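You operate a simulated robot arm through the tools that you are given. There is no shell and no other tool.

Carry out the task below with a simulated robot arm. There is one attempt and no reset: what you move stays moved.

TASK
Gauge the grey and black short tubes and stand the white peg at the one with less pressure.
Fine: Black gauge; peg on that tube's ledge; put the gauge back and shut both caps.

The check looks at the end state, three seconds after you hand in, the way a careful person would. Anything else that was tipped, shoved, dropped, spilled or broken makes it a failure. Lids that push on must go on centred and level and be pressed home; caps that screw on are set level and turned clockwise until they are tight.

THE ROBOT
A 7-joint arm with a two-finger parallel gripper, fixed in place. Base frame: the origin is on the floor under the middle of its stand, x ahead of it, y to its left, z up. Units: m, degrees, N and s.
It reaches about 1.247 m from its shoulder. Its first joint turns from -132.0 to 132.0 degrees. Payload 3.91 kg.
Tool frame: the origin (TCP) lies between the finger pads and is the grasp point; the fingertips stand 0.03 m ahead of it; z points along the fingers, y is the line along which they close. The gripper opens to 0.11 m. The fingers are 0.02 m wide and 0.01 m thick; the gripper's body (0.048 by 0.112 m) begins 0.055 m behind the TCP.
Orientation is that of the tool frame in the base frame, as [roll, pitch, yaw] about the fixed x, y, z axes, in that order (R = Rz(yaw) Ry(pitch) Rx(roll)). With the fingers straight down and closing along the base's y, the tool's x points along the base's -x, its y along +y and its z along -z.

THE INTERFACE
- The arm moves only by the tool arm_command. Its arguments are lists of equal length, an entry for each row: "dp": the shift along the tool's x, y, z in m, a list of three; "rotation": the turn, a rotation vector about the tool's x, y, z in degrees, a list of three; "fingers": the closure in counts, from 0 (fully open) to 255 (shut). In form: {"dp": [[x, y, z], ...], "rotation": [[wx, wy, wz], ...], "fingers": [fingers, ...]}. A call has 1 to 20 rows; each row is the pose to reach, as a shift and turn from the pose commanded when the call began, along the tool's axes at that moment. Rows are played at 5 a second. More than 0.05 m and 8.6 degrees between two rows, or a gripper value outside its range, and nothing of the call is played. Where a pose cannot be reached the arm comes as near as it can. A force on the tool above 90 N (or 10 N above the force at the start of the call, whichever is more), or a blocked arm, ends the call early, and 0.2 s more pass. The fingers move at their own pace (about 0.108 m/s each) and stop on an object; they squeeze with about 34 N. The grip force told is the motor's: it shows also when the fingers shut on nothing. Time passes only in rows, and 0.2 s behind the last, so rows that repeat a pose let the fingers close. The reply holds the time, the measured pose of the TCP, the force on the tool along the base axes, the opening and the grip force, in the units named above and with some noise, with the torque about the TCP (base axes, N m) and any sound that the robot's microphone picked up, and new pictures: "pictures" is both (left out), scene, wrist or none.
- Cameras (640 x 400 px; columns grow to the right, rows downward): "scene" is fixed at [0.3988, 0.6496, 1.7452]; the picture's right is [-0.76, -0.65, 0.00], its down [-0.59, 0.69, -0.43] and it looks along [0.28, -0.33, -0.90] (base axes); focal length 231 px, centre (320, 200). "wrist" rides on the gripper at [0.072, 0.017, -0.103] in the tool frame; the picture's right is [-0.23, 0.97, 0.00], its down [-0.76, -0.18, -0.62] and it looks along [-0.61, -0.14, 0.78] (tool axes); focal length 222 px, centre (320, 200). There is no depth. A picture from a camera that has moved, and an enlarged one, comes with that camera's place and axes in the base frame and with its lens.
- enlarge(camera, box): a new picture of the part [left, top, right, bottom] of that camera's present view, enlarged. The clock stands still meanwhile.
- sign_off(): hands the job in; it is judged then, once.

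Nothing tells you positions but the pictures and the camera data. Unless the task says otherwise, let go and move clear before handing in.

The tools are called after "Request:" as name(argument=value, ...) on one line, values as JSON. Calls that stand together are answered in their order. arm_command: Moves the arm, as the interface text tells. Its arguments: {"type":"object","properties":{"dp":{"type":"array","items":{"type":"array","items":{"type":"number"}}},"rotation":{"type":"array","items":{"type":"array","items":{"type":"number"}}},"fingers":{"type":"array","items":{"type":"number"}},"pictures":{"type":"string","enum":["both","scene","wrist","none"]}},"required":["dp","rotation","fingers"]} The other tools are called the same way: enlarge (camera, box) takes an enlarged picture of a part of a camera's view; sign_off () hands the job in.

At the start:

```text
t: 0.0
tool_pos: [0.5271, 0.2481, 1.4078]
tcp_rot: [-179.9, 0.1, 179.9]
wrist_force: [-0.5, 0.0, -0.1]
moment: [-0.02, 0.0, 0.0]
width: 0.1099
grasp_force: 0.0
```

scene: 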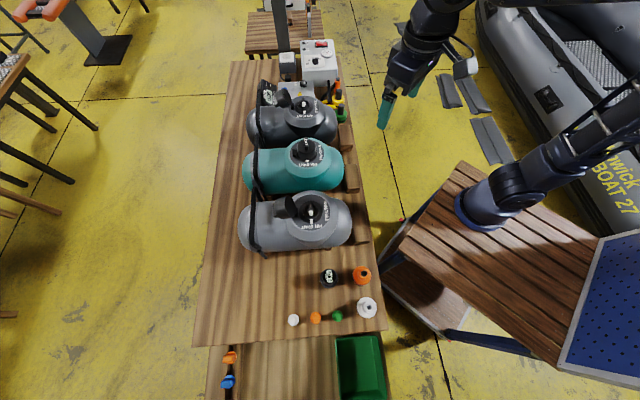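
wrist: 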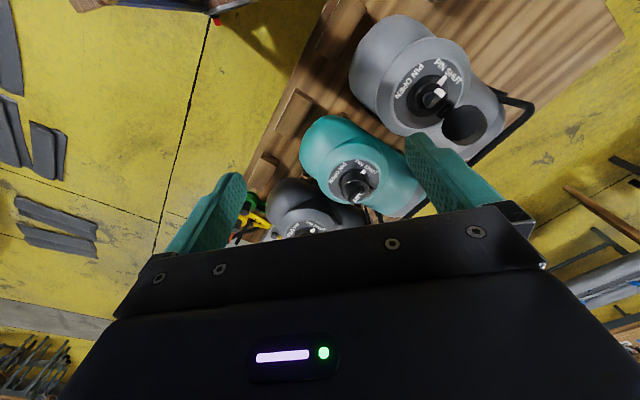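

I see a bench with three short inflatable tubes (black, teal, grey), each with a valve reading "PIN SHUT / PIN OPEN", plus small objects at the near end (a black gauge, an orange one, and pegs). I'll look closer before moving.

Request:
enlarge(camera="scene", box=[230, 180, 390, 280])

Request:
enlarge(camera="scene", box=[260, 250, 400, 340])

Request:
enlarge(camera="scene", box=[230, 30, 390, 130])

Request:
enlarge(camera="scene", box=[230, 110, 390, 210])

Request:
enlarge(camera="wrist", box=[220, 0, 560, 240])

```text
4.00 times, centred on (310, 230) of scene
camera zoom: at [0.3988, 0.6496, 1.7452], right [-0.76, -0.65, 0.0], down [-0.59, 0.69, -0.43], along [0.28, -0.33, -0.9], focal length 923 px, centre (360, 80)
```

zoom: 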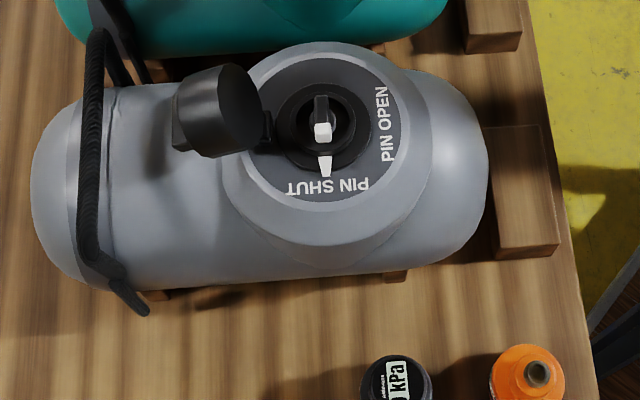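

```text
4.44 times, centred on (330, 295) of scene
camera zoom: at [0.3988, 0.6496, 1.7452], right [-0.76, -0.65, 0.0], down [-0.59, 0.69, -0.43], along [0.28, -0.33, -0.9], focal length 1026 px, centre (276, -222)
```

zoom: 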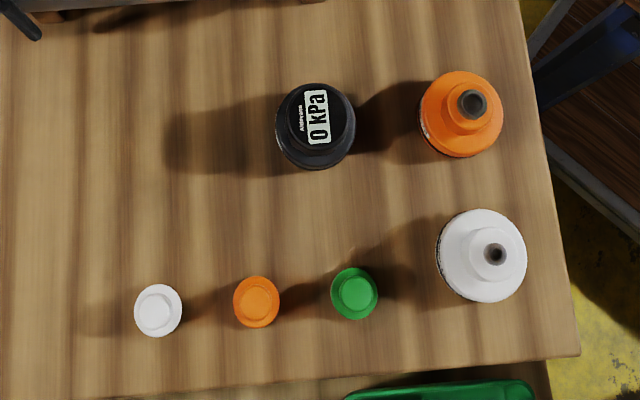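

```text
4.00 times, centred on (310, 80) of scene
camera zoom: at [0.3988, 0.6496, 1.7452], right [-0.76, -0.65, 0.0], down [-0.59, 0.69, -0.43], along [0.28, -0.33, -0.9], focal length 923 px, centre (360, 680)
```

zoom: 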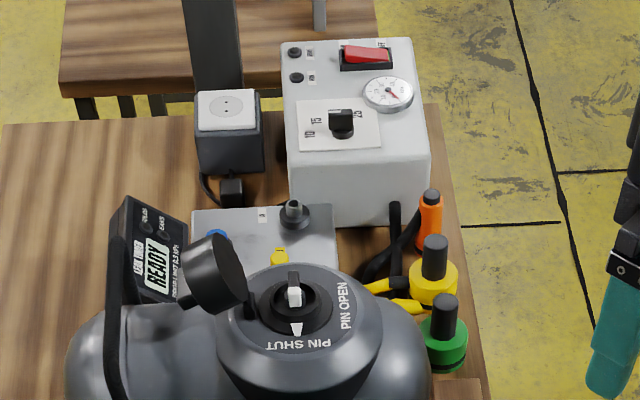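

```text
4.00 times, centred on (310, 160) of scene
camera zoom: at [0.3988, 0.6496, 1.7452], right [-0.76, -0.65, 0.0], down [-0.59, 0.69, -0.43], along [0.28, -0.33, -0.9], focal length 923 px, centre (360, 360)
```

zoom: 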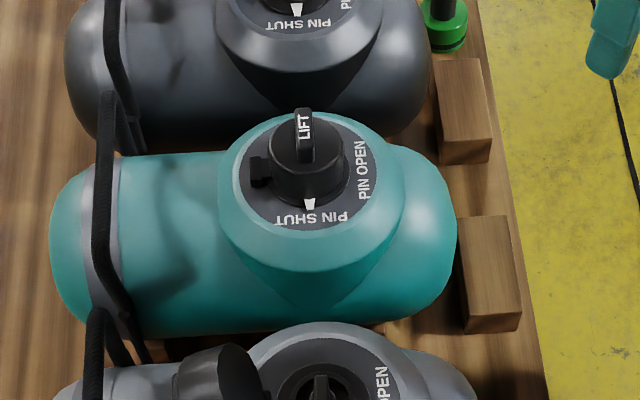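

```text
1.67 times, centred on (390, 120) of wrist
camera zoom: at [0.4528, 0.2629, 1.5104], right [0.23, 0.97, 0.0], down [0.76, -0.18, 0.62], along [0.61, -0.14, -0.78], focal length 370 px, centre (203, 333)
```

zoom: 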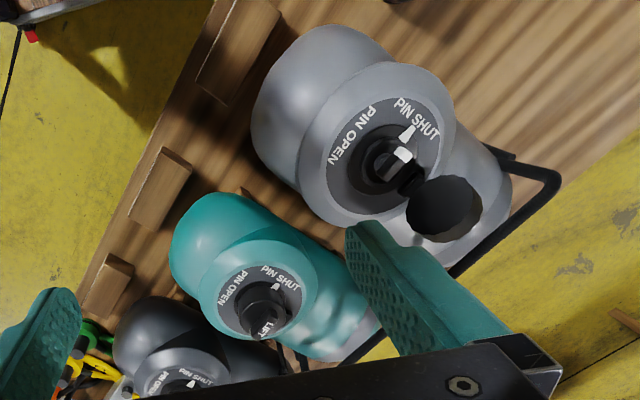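

The black tube is at the far end, teal in the middle and grey nearest. The black gauge, white peg and some other parts stand at the near end of the bench. I'll swing the wrist camera towards that end for a better look.

Request:
arm_command(dp=[[0.024, 0.022, 0.0226], [0.048, 0.0434, 0.045], [0.072, 0.065, 0.068], [0.095, 0.087, 0.09], [0.119, 0.1086, 0.113], [0.143, 0.13, 0.135], [0.167, 0.152, 0.158]], rotation=[[0, 0, -7.2], [0, 0, -14.4], [0, 0, -21.6], [0, 0, -28.8], [0, 0, -36], [0, 0, -43], [0, 0, -50]], fingers=[0, 0, 0, 0, 0, 0, 0])

```text
t: 1.6
tool_pos: [0.3578, 0.4016, 1.2491]
tcp_rot: [-180.0, 0.0, -129.9]
wrist_force: [-0.9, -0.1, 0.3]
moment: [0.07, 0.0, 0.01]
width: 0.11
grasp_force: 0.0
camera wrist: at [0.2975, 0.3551, 1.3533], right [-0.6, 0.8, 0.0], down [0.62, 0.47, 0.62], along [0.5, 0.37, -0.78], focal length 222 px, centre (320, 200)
```

scene: 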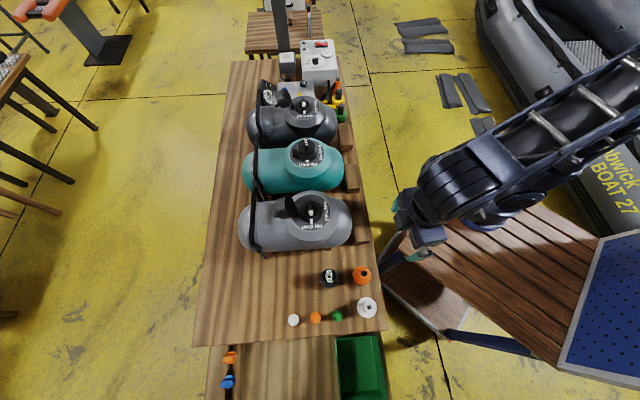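
wrist: 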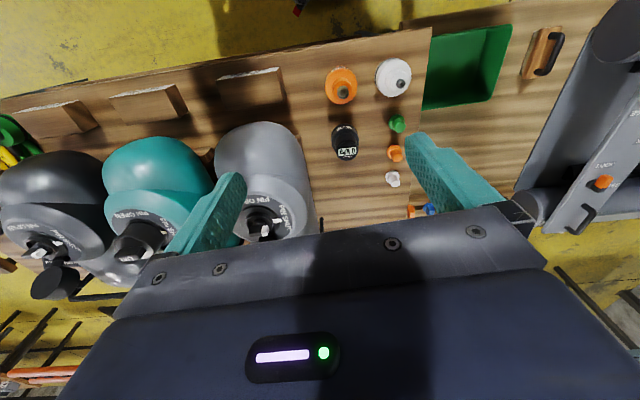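

The small parts are now in view: the black gauge with its display, the pegs, and what look like two other gauges. I'll enlarge both views to identify and locate each one.

Request:
enlarge(camera="wrist", box=[300, 40, 460, 200])

Request:
enlarge(camera="wrist", box=[200, 60, 320, 250])

Request:
enlarge(camera="scene", box=[310, 260, 390, 310])

Request:
enlarge(camera="wrist", box=[0, 90, 200, 300])

```text
2.50 times, centred on (380, 120) of wrist
camera zoom: at [0.2975, 0.3551, 1.3533], right [-0.6, 0.8, 0.0], down [0.62, 0.47, 0.62], along [0.5, 0.37, -0.78], focal length 555 px, centre (170, 400)
```

zoom: 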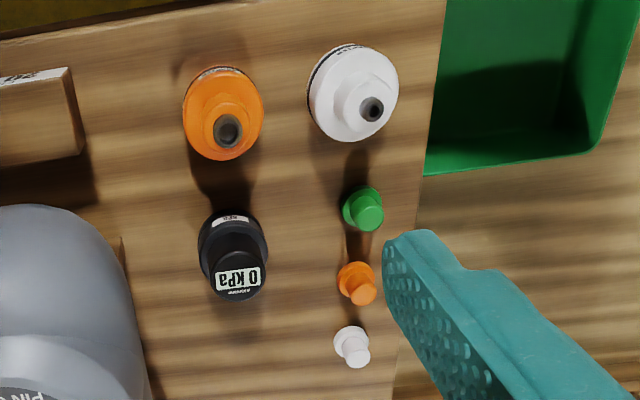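

```text
2.11 times, centred on (260, 155) of wrist
camera zoom: at [0.2975, 0.3551, 1.3533], right [-0.6, 0.8, 0.0], down [0.62, 0.47, 0.62], along [0.5, 0.37, -0.78], focal length 468 px, centre (446, 295)
```

zoom: 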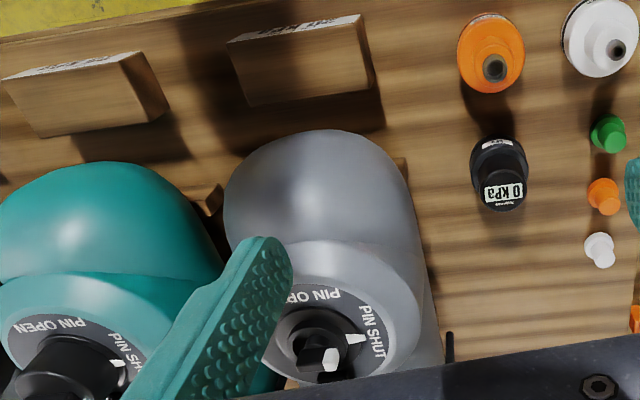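

```text
8.00 times, centred on (350, 285) of scene
camera zoom: at [0.3988, 0.6496, 1.7452], right [-0.76, -0.65, 0.0], down [-0.59, 0.69, -0.43], along [0.28, -0.33, -0.9], focal length 1847 px, centre (80, -480)
```

zoom: 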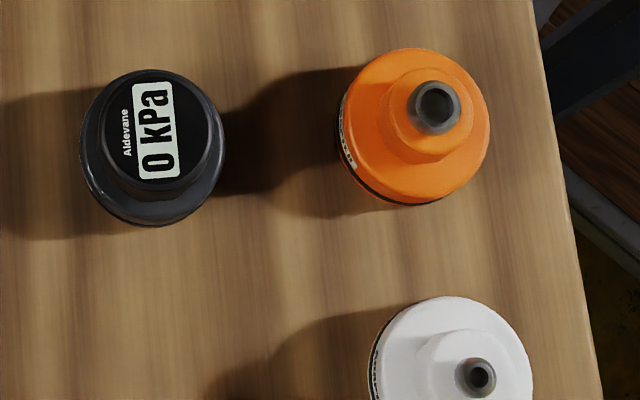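

```text
1.90 times, centred on (100, 195) of wrist
camera zoom: at [0.2975, 0.3551, 1.3533], right [-0.6, 0.8, 0.0], down [0.62, 0.47, 0.62], along [0.5, 0.37, -0.78], focal length 423 px, centre (739, 210)
```

zoom: 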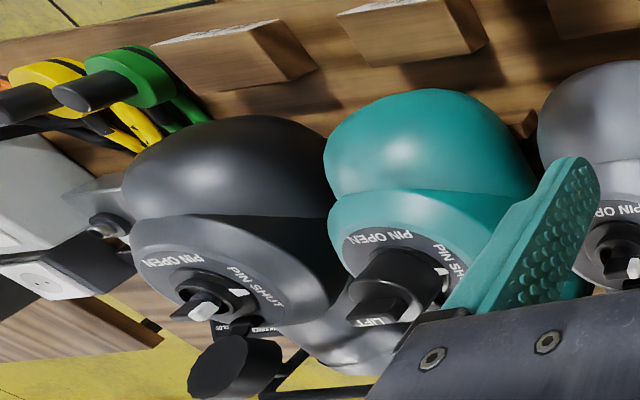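

The ledges and the parts seem to have labels on the side facing the robot. I'll back the camera off and tilt it up so I can read them before touching anything.

Request:
arm_command(dp=[[0.037, -0.003, 0.02], [0.074, -0.006, 0.04], [0.11, -0.008, 0.06], [0.147, -0.011, 0.08], [0.184, -0.014, 0.1]], rotation=[[0, -6, 0], [0, -12, 0], [0, -18, 0], [0, -24, 0], [0, -30, 0]], fingers=[0, 0, 0, 0, 0])

```text
t: 2.8
tool_pos: [0.2552, 0.2543, 1.1541]
tcp_rot: [180.0, 30.0, -130.0]
wrist_force: [0.1, -0.5, 0.2]
moment: [0.01, 0.0, 0.03]
width: 0.1099
grasp_force: 0.0
out of reach, approached as far as the arm can: row 5
camera wrist: at [0.1667, 0.177, 1.2079], right [-0.62, 0.78, 0.11], down [0.36, 0.15, 0.92], along [0.7, 0.61, -0.37], focal length 222 px, centre (320, 200)
```

scene: 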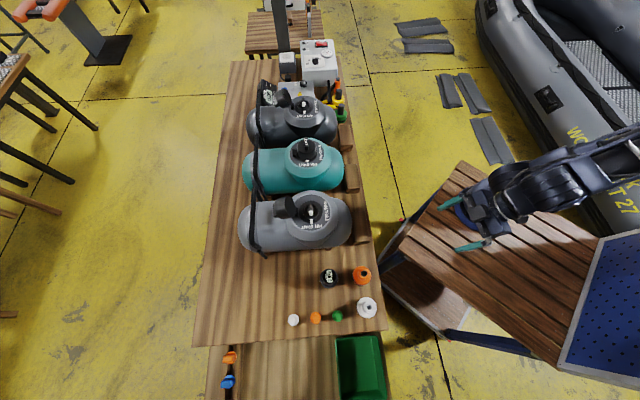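
wrist: 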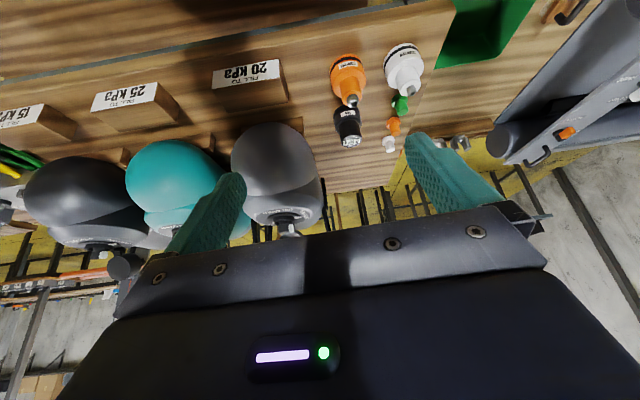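

The ledges carry "FILL TO" labels: black 15 kPa, teal 25 and grey 20. I'll zoom in on the labels of the parts.

Request:
enlarge(camera="wrist", box=[310, 30, 440, 160])

Request:
enlarge(camera="wrist", box=[200, 40, 330, 130])

Request:
enlarge(camera="wrist", box=[0, 80, 180, 280])

Request:
enlarge(camera="wrist", box=[180, 110, 360, 250])

```text
3.08 times, centred on (375, 95) of wrist
camera zoom: at [0.1667, 0.177, 1.2079], right [-0.62, 0.78, 0.11], down [0.36, 0.15, 0.92], along [0.7, 0.61, -0.37], focal length 684 px, centre (151, 523)
```

zoom: 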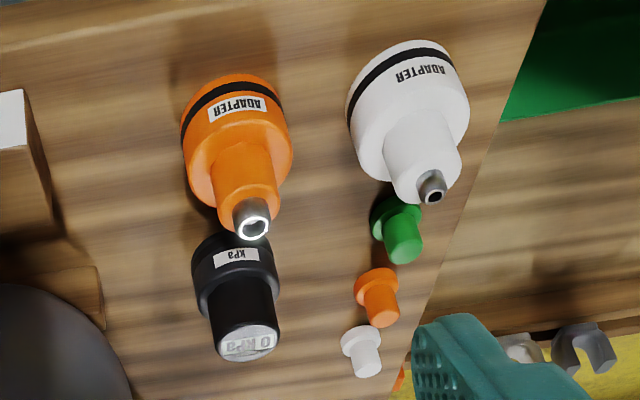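

```text
4.44 times, centred on (265, 85) of wrist
camera zoom: at [0.1667, 0.177, 1.2079], right [-0.62, 0.78, 0.11], down [0.36, 0.15, 0.92], along [0.7, 0.61, -0.37], focal length 987 px, centre (564, 711)
```

zoom: 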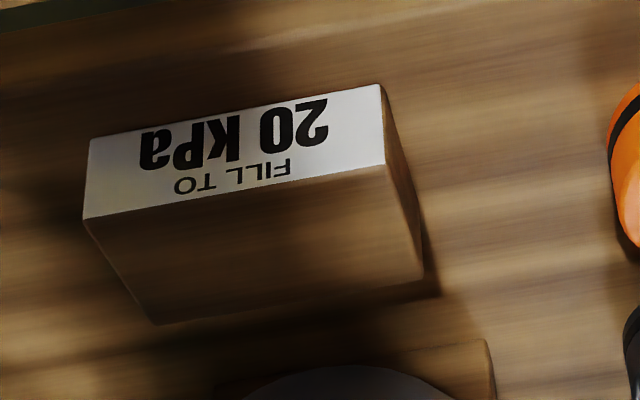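

```text
2.00 times, centred on (90, 180) of wrist
camera zoom: at [0.1667, 0.177, 1.2079], right [-0.62, 0.78, 0.11], down [0.36, 0.15, 0.92], along [0.7, 0.61, -0.37], focal length 444 px, centre (780, 240)
```

zoom: 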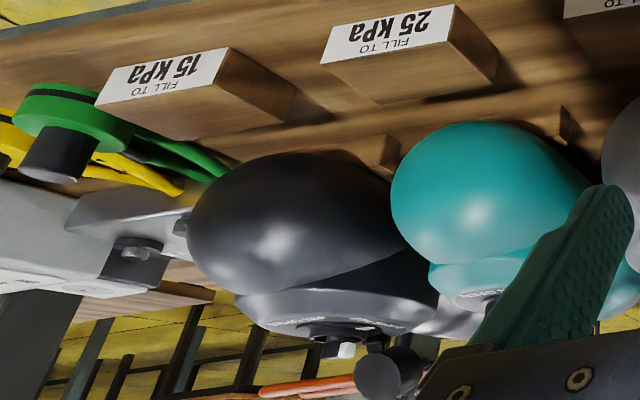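

```text
2.86 times, centred on (270, 180) of wrist
camera zoom: at [0.1667, 0.177, 1.2079], right [-0.62, 0.78, 0.11], down [0.36, 0.15, 0.92], along [0.7, 0.61, -0.37], focal length 635 px, centre (463, 257)
```

zoom: 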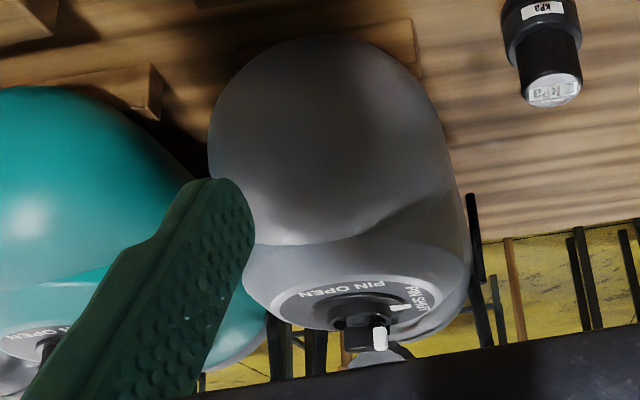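

The labels are clear: orange and white are adapters, and the black one marked "kPa" is the gauge. It has a wide base and a narrower body with the display on top, at about (0.444, 0.543), top z≈0.885. Next I'll move above it with the fingers pointing straight down.

Request:
arm_command(dp=[[-0.0305, 0.0052, 0.0327], [-0.0611, 0.0103, 0.0653], [-0.0916, 0.0155, 0.098], [-0.1222, 0.0207, 0.1306], [-0.1527, 0.0258, 0.1633], [-0.1833, 0.031, 0.196], [-0.2138, 0.0361, 0.2286], [-0.2444, 0.0413, 0.2613]], rotation=[[0, 3.75, 0], [0, 7.5, 0], [0, 11.25, 0], [0, 15, 0], [0, 18.75, 0], [0, 22.5, 0], [0, 26.25, 0], [0, 30, 0]], fingers=[0, 0, 0, 0, 0, 0, 0, 0])

```text
t: 4.6
tool_pos: [0.4417, 0.5436, 1.0535]
tcp_rot: [-179.9, 0.0, -130.1]
wrist_force: [-1.0, 1.1, 0.3]
moment: [-0.01, -0.07, -0.01]
width: 0.1099
grasp_force: 0.0
camera wrist: at [0.3797, 0.4975, 1.156], right [-0.6, 0.8, 0.0], down [0.62, 0.47, 0.62], along [0.5, 0.37, -0.78], focal length 222 px, centre (320, 200)
```

scene: 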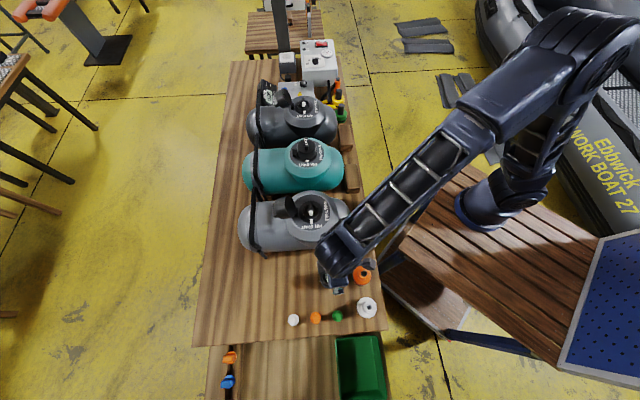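
wrist: 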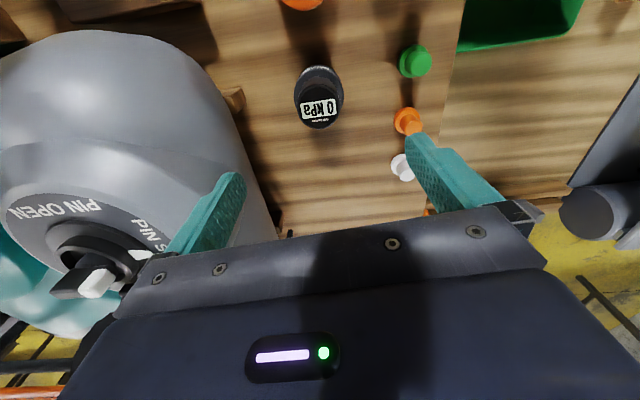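

The gripper is above the gauge. I'll zoom in to refine the gauge's centre and check the clearance to the grey tube.

Request:
enlarge(camera="wrist", box=[200, 40, 440, 190])

Request:
enlarge(camera="wrist", box=[270, 50, 370, 140])

Request:
enlarge(camera="scene", box=[280, 200, 400, 300])

```text
2.67 times, centred on (320, 115) of wrist
camera zoom: at [0.3797, 0.4975, 1.156], right [-0.6, 0.8, 0.0], down [0.62, 0.47, 0.62], along [0.5, 0.37, -0.78], focal length 592 px, centre (320, 427)
```

zoom: 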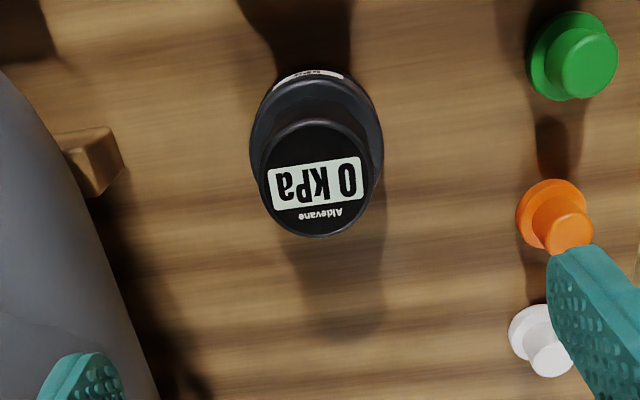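

```text
4.44 times, centred on (320, 95) of wrist
camera zoom: at [0.3797, 0.4975, 1.156], right [-0.6, 0.8, 0.0], down [0.62, 0.47, 0.62], along [0.5, 0.37, -0.78], focal length 987 px, centre (320, 667)
```

zoom: 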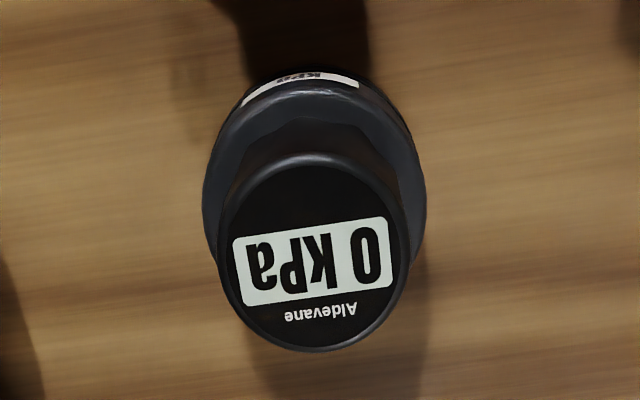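

```text
4.00 times, centred on (340, 250) of scene
camera zoom: at [0.3988, 0.6496, 1.7452], right [-0.76, -0.65, 0.0], down [-0.59, 0.69, -0.43], along [0.28, -0.33, -0.9], focal length 923 px, centre (240, 0)
```

zoom: 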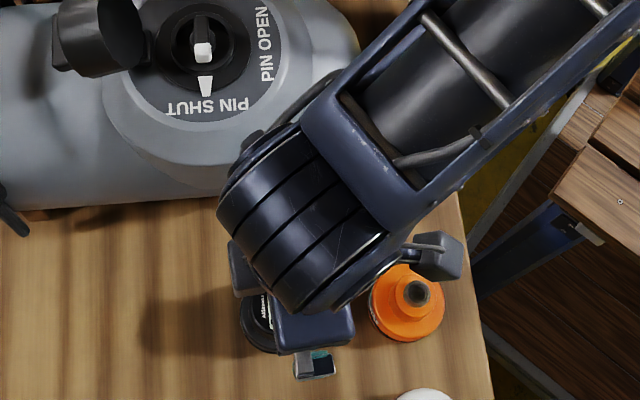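

The gauge centre is at about (0.443, 0.542). The body is about Ø50 mm, from z≈0.846 to 0.885, above a Ø66 mm ring that stands on the table at z≈0.811. I'll descend straight with open fingers to TCP z≈0.880.

Request:
arm_command(dp=[[0.0003, -0.0018, 0.045], [0.0003, -0.0018, 0.09], [0.0003, -0.0018, 0.135], [0.0003, -0.0018, 0.155], [0.0003, -0.0018, 0.1735], [0.0003, -0.0018, 0.1735]], rotation=[[0, 0, 0], [0, 0, 0], [0, 0, 0], [0, 0, 0], [0, 0, 0], [0, 0, 0]], fingers=[0, 0, 0, 0, 0, 0])

```text
t: 6.0
tool_pos: [0.4442, 0.5405, 0.8787]
tcp_rot: [-179.9, 0.0, -130.0]
wrist_force: [-0.6, -0.8, -0.7]
moment: [0.0, -0.01, -0.03]
width: 0.1098
grasp_force: 0.1
camera wrist: at [0.3832, 0.4955, 0.9819], right [-0.6, 0.8, 0.0], down [0.63, 0.47, 0.62], along [0.5, 0.37, -0.78], focal length 222 px, centre (320, 200)
```

scene: 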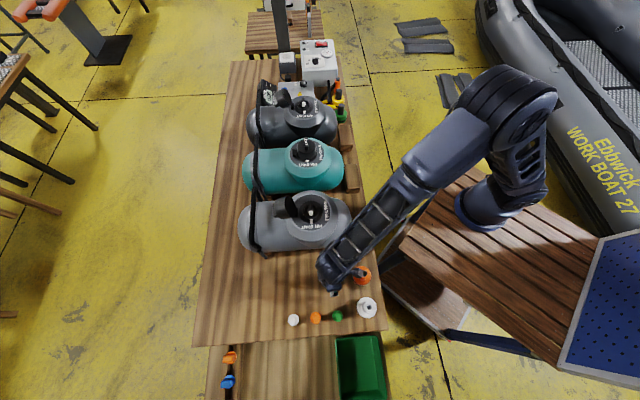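
wrist: 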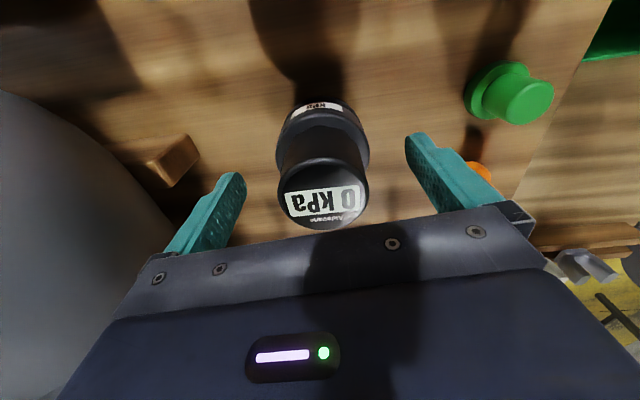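

The gauge body sits centred between the fingers. I'll close on it now.

Request:
arm_command(dp=[[0, 0, 0], [0, 0, 0], [0, 0, 0], [0, 0, 0], [0, 0, 0], [0, 0, 0]], rotation=[[0, 0, 0], [0, 0, 0], [0, 0, 0], [0, 0, 0], [0, 0, 0], [0, 0, 0]], fingers=[60, 120, 180, 255, 255, 255])

Request:
enlarge(camera="wrist", box=[200, 60, 440, 240])

```text
t: 7.4
tool_pos: [0.4453, 0.5412, 0.8789]
tcp_rot: [179.9, 0.0, -129.9]
wrist_force: [1.2, -1.1, 2.3]
moment: [-0.1, -0.09, 0.03]
width: 0.0506
grasp_force: 34.6
camera wrist: at [0.3833, 0.4955, 0.9822], right [-0.6, 0.8, 0.0], down [0.63, 0.47, 0.62], along [0.5, 0.37, -0.78], focal length 222 px, centre (320, 200)
```

scene: 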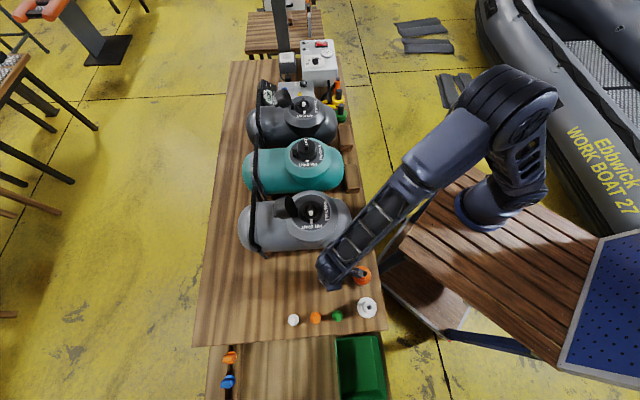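
wrist: 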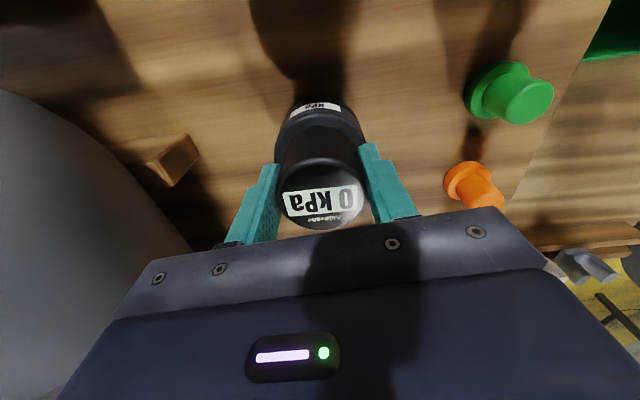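

```text
2.22 times, centred on (320, 150) of wrist
camera zoom: at [0.3833, 0.4955, 0.9822], right [-0.6, 0.8, 0.0], down [0.63, 0.47, 0.62], along [0.5, 0.37, -0.78], focal length 494 px, centre (320, 311)
```

zoom: 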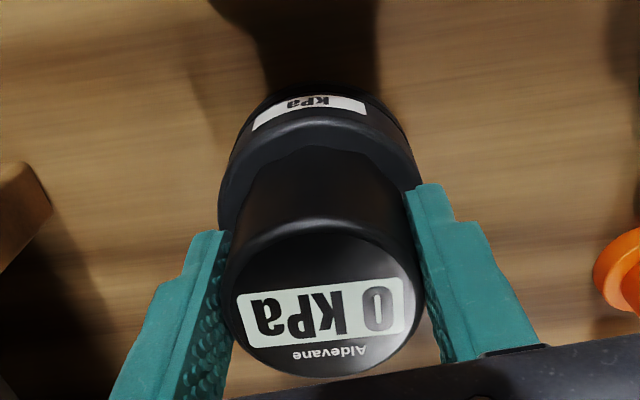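

The gauge is gripped at 50.6 mm and centred. The put-back TCP pose is about (0.4447, 0.5408, 0.8788) at yaw -130. Next I'll lift it straight up, clear of the valves.

Request:
arm_command(dp=[[0, 0, -0.02], [0, 0, -0.06], [0, 0, -0.105], [0, 0, -0.15], [0, 0, -0.195], [0, 0, -0.24], [0, 0, -0.29], [0, 0, -0.29]], rotation=[[0, 0, 0], [0, 0, 0], [0, 0, 0], [0, 0, 0], [0, 0, 0], [0, 0, 0], [0, 0, 0], [0, 0, 0]], fingers=[255, 255, 255, 255, 255, 255, 255, 255])

Request:
enlarge(camera="wrist", box=[80, 60, 280, 260])

Request:
enlarge(camera="scene", box=[270, 180, 350, 230])

```text
t: 9.2
tool_pos: [0.4435, 0.5447, 1.165]
tcp_rot: [-180.0, 0.0, -130.0]
wrist_force: [-0.6, -0.2, -1.6]
moment: [-0.01, 0.01, -0.01]
width: 0.0509
grasp_force: 34.5
camera wrist: at [0.3821, 0.499, 1.2687], right [-0.6, 0.8, 0.0], down [0.63, 0.47, 0.62], along [0.5, 0.37, -0.78], focal length 222 px, centre (320, 200)
```

scene: 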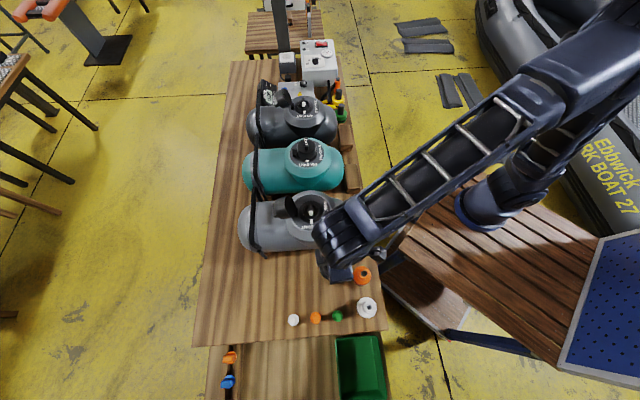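
wrist: 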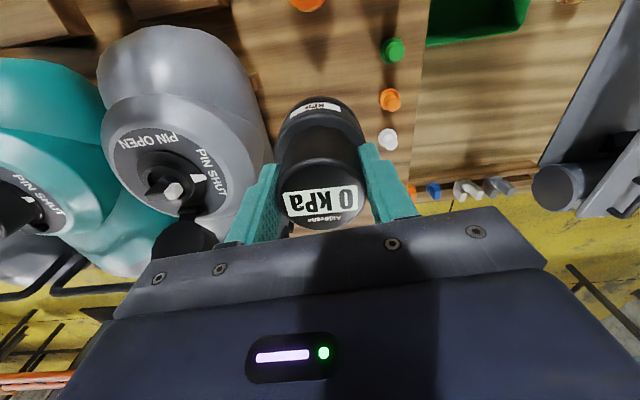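

```text
2.00 times, centred on (180, 160) of wrist
camera zoom: at [0.3821, 0.499, 1.2687], right [-0.6, 0.8, 0.0], down [0.63, 0.47, 0.62], along [0.5, 0.37, -0.78], focal length 444 px, centre (600, 280)
```

zoom: 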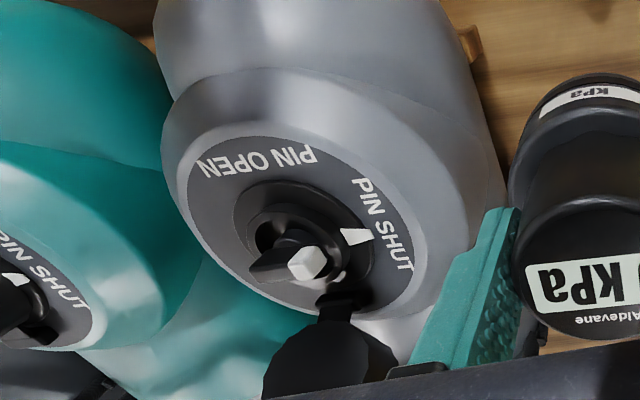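

```text
8.00 times, centred on (310, 205) of scene
camera zoom: at [0.3988, 0.6496, 1.7452], right [-0.76, -0.65, 0.0], down [-0.59, 0.69, -0.43], along [0.28, -0.33, -0.9], focal length 1847 px, centre (400, 160)
```

zoom: 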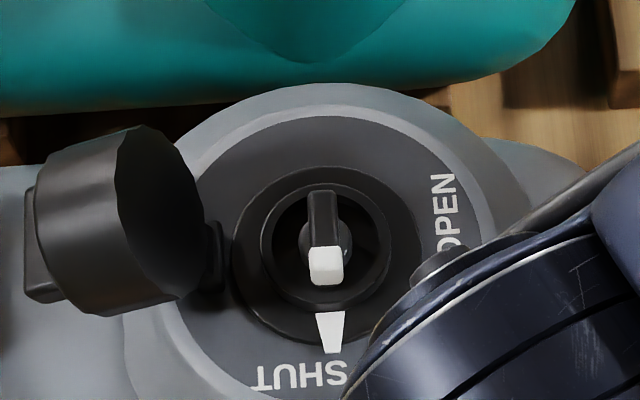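

The grey valve has a black collar centred at about (0.610, 0.448, 1.047), with a pin handle inside pointing to SHUT. The cap is hinged on the outward side. I'll carry the gauge over the valve, staying above it.

Request:
arm_command(dp=[[-0.0066, -0.038, 0], [-0.0133, -0.076, 0], [-0.02, -0.114, 0], [-0.0266, -0.152, 0], [-0.0332, -0.19, 0], [-0.0332, -0.19, 0]], rotation=[[0, 0, 0], [0, 0, 0], [0, 0, 0], [0, 0, 0], [0, 0, 0], [0, 0, 0]], fingers=[255, 255, 255, 255, 255, 255])

Request:
enlarge(camera="wrist", box=[200, 40, 440, 240])

Request:
enlarge(camera="scene", box=[260, 160, 360, 240])

```text
t: 10.6
tool_pos: [0.6111, 0.4475, 1.167]
tcp_rot: [-179.9, 0.1, -130.1]
wrist_force: [-0.5, -0.1, -1.7]
moment: [-0.03, -0.02, -0.01]
width: 0.0508
grasp_force: 34.7
camera wrist: at [0.5502, 0.4014, 1.271], right [-0.6, 0.8, 0.0], down [0.63, 0.47, 0.62], along [0.5, 0.37, -0.78], focal length 222 px, centre (320, 200)
```

scene: 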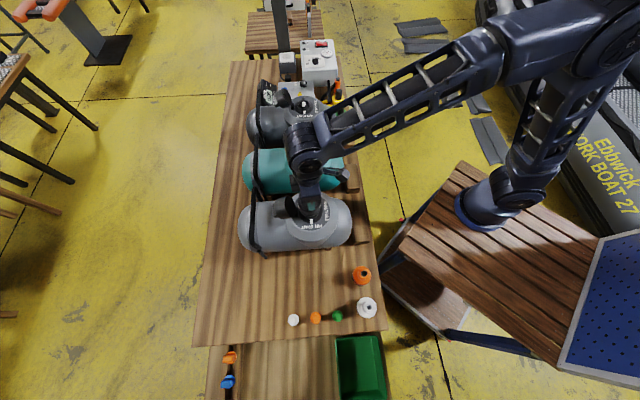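
wrist: 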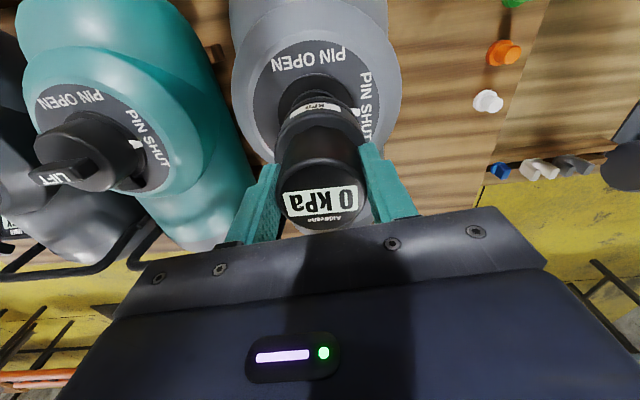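

```text
2.00 times, centred on (320, 140) of wrist
camera zoom: at [0.5502, 0.4014, 1.271], right [-0.6, 0.8, 0.0], down [0.63, 0.47, 0.62], along [0.5, 0.37, -0.78], focal length 444 px, centre (320, 320)
```

zoom: 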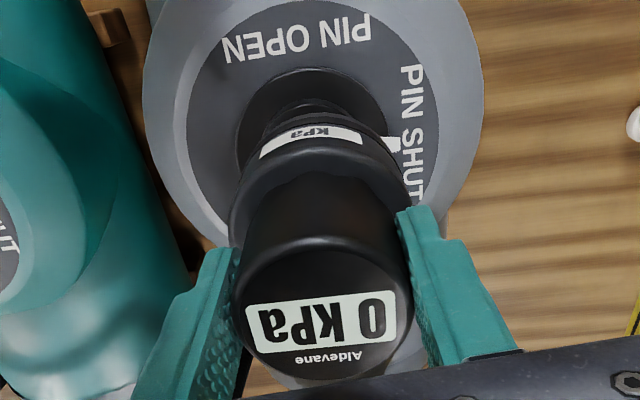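

```text
5.00 times, centred on (310, 200) of scene
camera zoom: at [0.3988, 0.6496, 1.7452], right [-0.76, -0.65, 0.0], down [-0.59, 0.69, -0.43], along [0.28, -0.33, -0.9], focal length 1154 px, centre (370, 200)
```

zoom: 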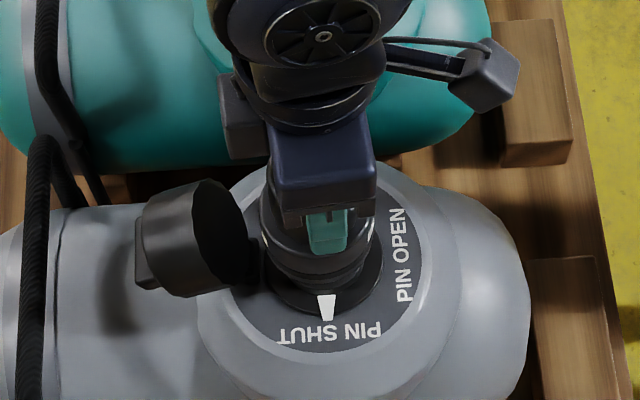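

In the wrist view the gauge sits about 4 mm to the right of the valve axis. I'll correct that and come down about 2.5 cm, still just above the pin.

Request:
arm_command(dp=[[0.002, -0.0042, 0], [0.002, -0.0042, 0.012], [0.002, -0.0042, 0.024], [0.002, -0.0042, 0.024]], rotation=[[0, 0, 0], [0, 0, 0], [0, 0, 0], [0, 0, 0]], fingers=[255, 255, 255, 255])

Request:
enlarge(camera="wrist", box=[200, 40, 440, 240])

Request:
enlarge(camera="scene", box=[280, 180, 340, 230])

```text
t: 11.6
tool_pos: [0.6124, 0.4422, 1.1436]
tcp_rot: [-180.0, 0.0, -130.0]
wrist_force: [-0.6, 0.0, -2.1]
moment: [-0.03, -0.02, -0.03]
width: 0.0509
grasp_force: 33.5
camera wrist: at [0.5507, 0.3959, 1.2475], right [-0.6, 0.8, 0.0], down [0.63, 0.47, 0.62], along [0.5, 0.37, -0.78], focal length 222 px, centre (320, 200)
```

scene: 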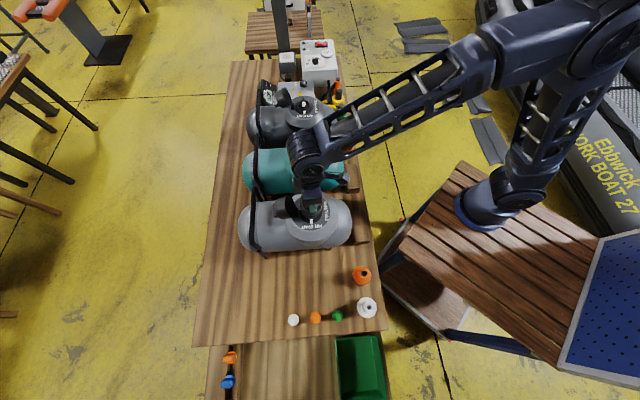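
wrist: 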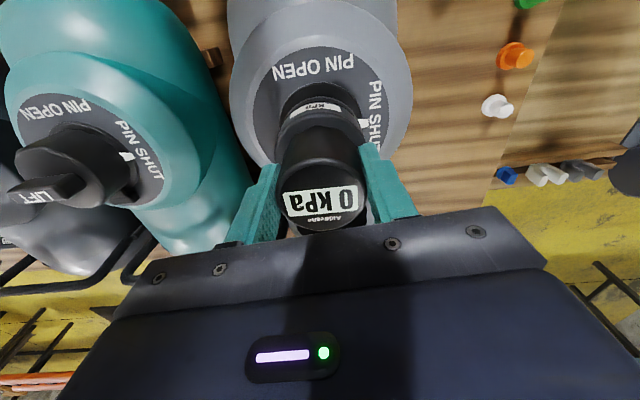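

```text
2.00 times, centred on (320, 140) of wrist
camera zoom: at [0.5507, 0.3959, 1.2475], right [-0.6, 0.8, 0.0], down [0.63, 0.47, 0.62], along [0.5, 0.37, -0.78], focal length 444 px, centre (320, 320)
```

zoom: 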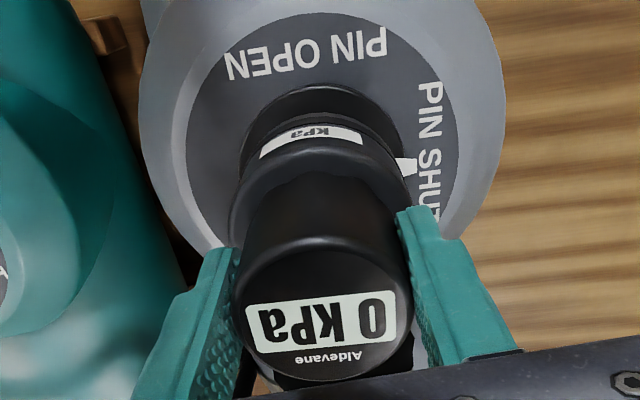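

```text
8.00 times, centred on (310, 205) of scene
camera zoom: at [0.3988, 0.6496, 1.7452], right [-0.76, -0.65, 0.0], down [-0.59, 0.69, -0.43], along [0.28, -0.33, -0.9], focal length 1847 px, centre (400, 160)
```

zoom: 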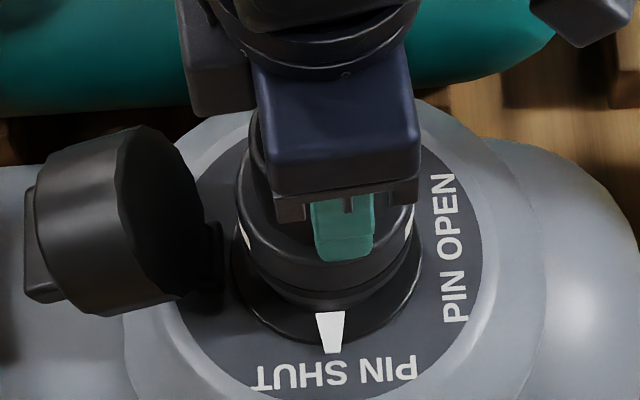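

The gauge is now concentric with the collar in both views. I'll lower it in small steps and watch the force.

Request:
arm_command(dp=[[0, 0, 0.005], [0, 0, 0.01], [0, 0, 0.014], [0, 0, 0.014]], rotation=[[0, 0, 0], [0, 0, 0], [0, 0, 0], [0, 0, 0]], fingers=[255, 255, 255, 255])

Request:
enlarge(camera="wrist", box=[200, 40, 440, 240])

Request:
enlarge(camera="scene", box=[280, 180, 340, 230])

```text
t: 12.6
tool_pos: [0.6119, 0.4398, 1.1305]
tcp_rot: [179.9, -0.1, -130.0]
wrist_force: [-0.1, -1.0, -1.9]
moment: [0.01, -0.02, -0.01]
width: 0.0509
grasp_force: 33.7
camera wrist: at [0.551, 0.3953, 1.2341], right [-0.6, 0.8, 0.0], down [0.63, 0.47, 0.62], along [0.5, 0.37, -0.78], focal length 222 px, centre (320, 200)
```

scene: 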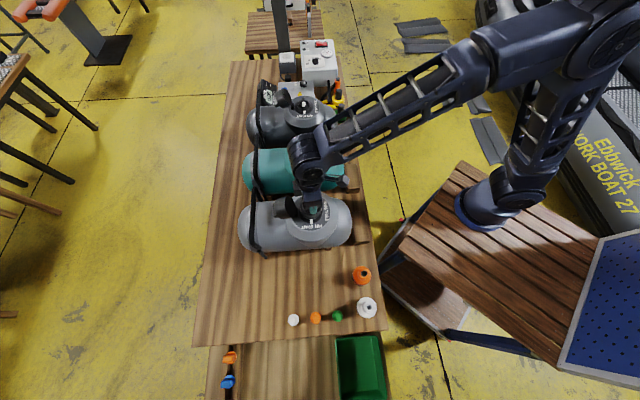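
wrist: 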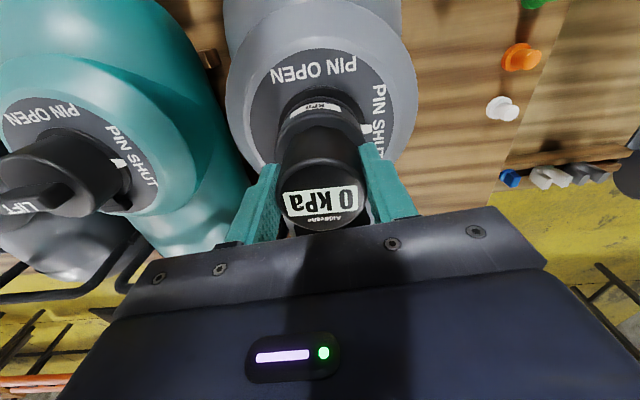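

```text
2.00 times, centred on (320, 140) of wrist
camera zoom: at [0.551, 0.3953, 1.2341], right [-0.6, 0.8, 0.0], down [0.63, 0.47, 0.62], along [0.5, 0.37, -0.78], focal length 444 px, centre (320, 320)
```

zoom: 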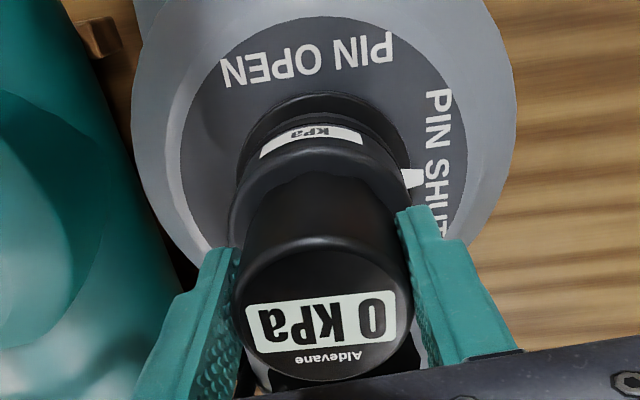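

```text
8.00 times, centred on (310, 205) of scene
camera zoom: at [0.3988, 0.6496, 1.7452], right [-0.76, -0.65, 0.0], down [-0.59, 0.69, -0.43], along [0.28, -0.33, -0.9], focal length 1847 px, centre (400, 160)
```

zoom: 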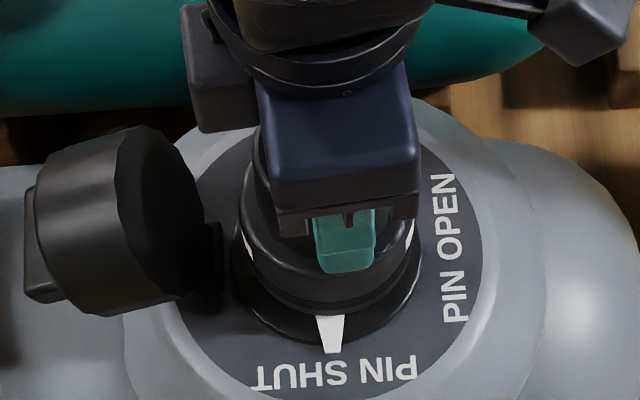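

There's no contact yet and the gauge is still centred. I'll continue down in small steps.

Request:
arm_command(dp=[[0, 0.001, 0.004], [0, 0.001, 0.008], [0, 0.001, 0.012], [0, 0.001, 0.012]], rotation=[[0, 0, 0], [0, 0, 0], [0, 0, 0], [0, 0, 0]], fingers=[255, 255, 255, 255])

Request:
enlarge(camera="wrist", box=[200, 40, 440, 240])

Request:
enlarge(camera="scene", box=[280, 180, 340, 230])

```text
t: 13.6
tool_pos: [0.6121, 0.4427, 1.1187]
tcp_rot: [-179.9, -0.1, -130.0]
wrist_force: [1.6, -0.4, 3.9]
moment: [-0.11, 0.0, 0.07]
width: 0.0511
grasp_force: 34.0
camera wrist: at [0.551, 0.3965, 1.2223], right [-0.6, 0.8, 0.0], down [0.63, 0.47, 0.62], along [0.5, 0.37, -0.78], focal length 222 px, centre (320, 200)
```

scene: 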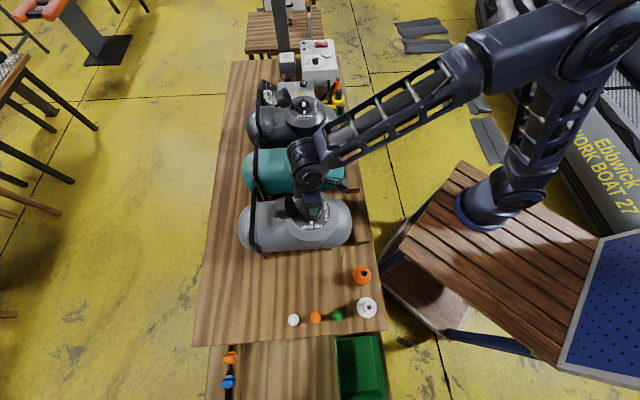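
wrist: 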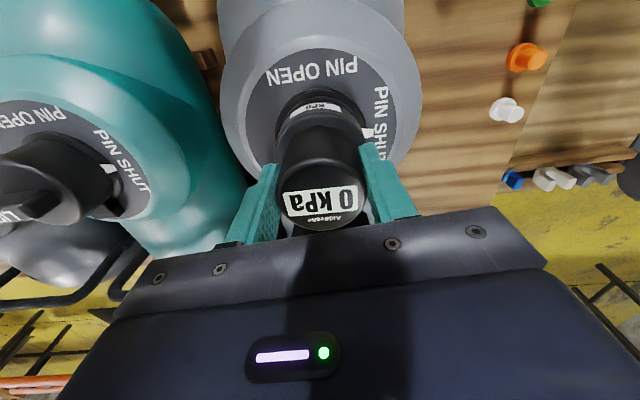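

```text
2.00 times, centred on (320, 140) of wrist
camera zoom: at [0.551, 0.3965, 1.2223], right [-0.6, 0.8, 0.0], down [0.63, 0.47, 0.62], along [0.5, 0.37, -0.78], focal length 444 px, centre (320, 320)
```

zoom: 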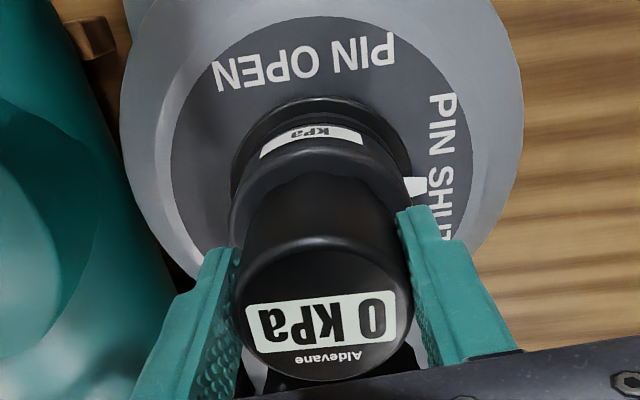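

```text
8.00 times, centred on (310, 205) of scene
camera zoom: at [0.3988, 0.6496, 1.7452], right [-0.76, -0.65, 0.0], down [-0.59, 0.69, -0.43], along [0.28, -0.33, -0.9], focal length 1847 px, centre (400, 160)
```

zoom: 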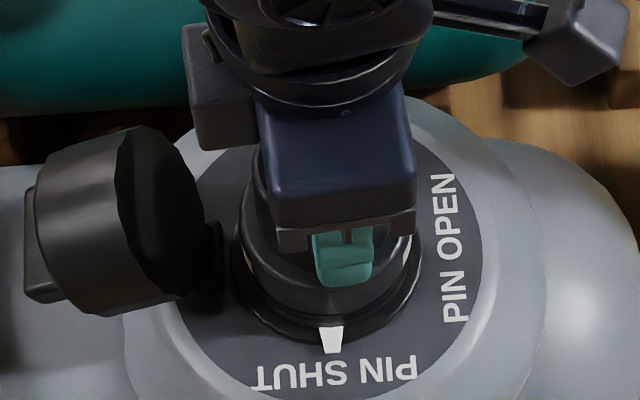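

The force has risen slightly, so the gauge is touching the valve. I'll press down further in small increments.

Request:
arm_command(dp=[[0, 0, 0.002], [0, 0, 0.004], [0, 0, 0.006], [0, 0, 0.006]], rotation=[[0, 0, 0], [0, 0, 0], [0, 0, 0], [0, 0, 0]], fingers=[255, 255, 255, 255])

Request:
enlarge(camera="wrist", box=[200, 40, 440, 240])

Request:
enlarge(camera="scene", box=[280, 180, 340, 230])

```text
t: 14.6
tool_pos: [0.611, 0.4426, 1.1138]
tcp_rot: [-180.0, 0.0, -130.0]
wrist_force: [6.8, 2.2, 25.1]
moment: [0.56, 0.05, 0.06]
width: 0.0507
grasp_force: 33.9
camera wrist: at [0.5501, 0.3959, 1.2162], right [-0.6, 0.8, 0.0], down [0.63, 0.47, 0.62], along [0.5, 0.37, -0.78], focal length 222 px, centre (320, 200)
```

scene: 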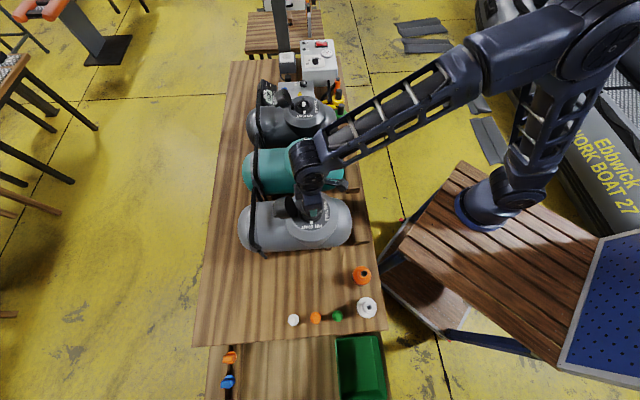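
wrist: 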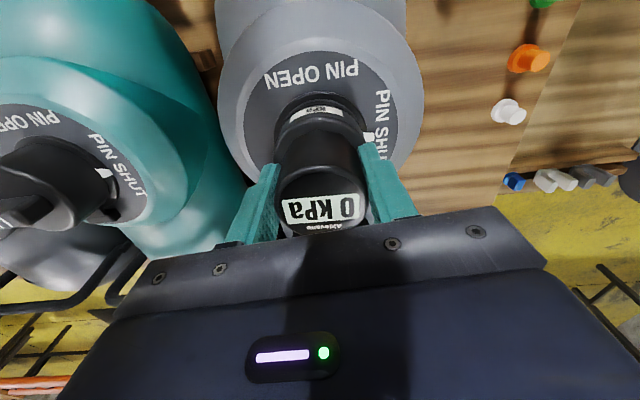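

```text
2.00 times, centred on (320, 140) of wrist
camera zoom: at [0.5501, 0.3959, 1.2162], right [-0.6, 0.8, 0.0], down [0.63, 0.47, 0.62], along [0.5, 0.37, -0.78], focal length 444 px, centre (320, 320)
```

zoom: 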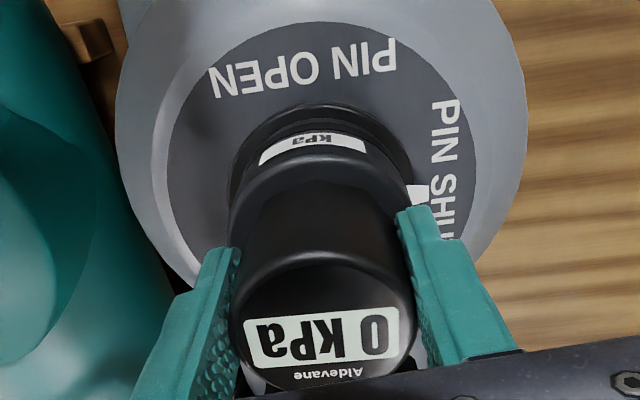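

```text
8.00 times, centred on (310, 205) of scene
camera zoom: at [0.3988, 0.6496, 1.7452], right [-0.76, -0.65, 0.0], down [-0.59, 0.69, -0.43], along [0.28, -0.33, -0.9], focal length 1847 px, centre (400, 160)
```

zoom: 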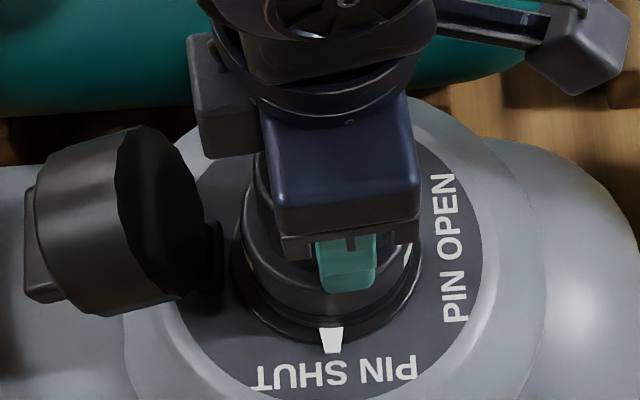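

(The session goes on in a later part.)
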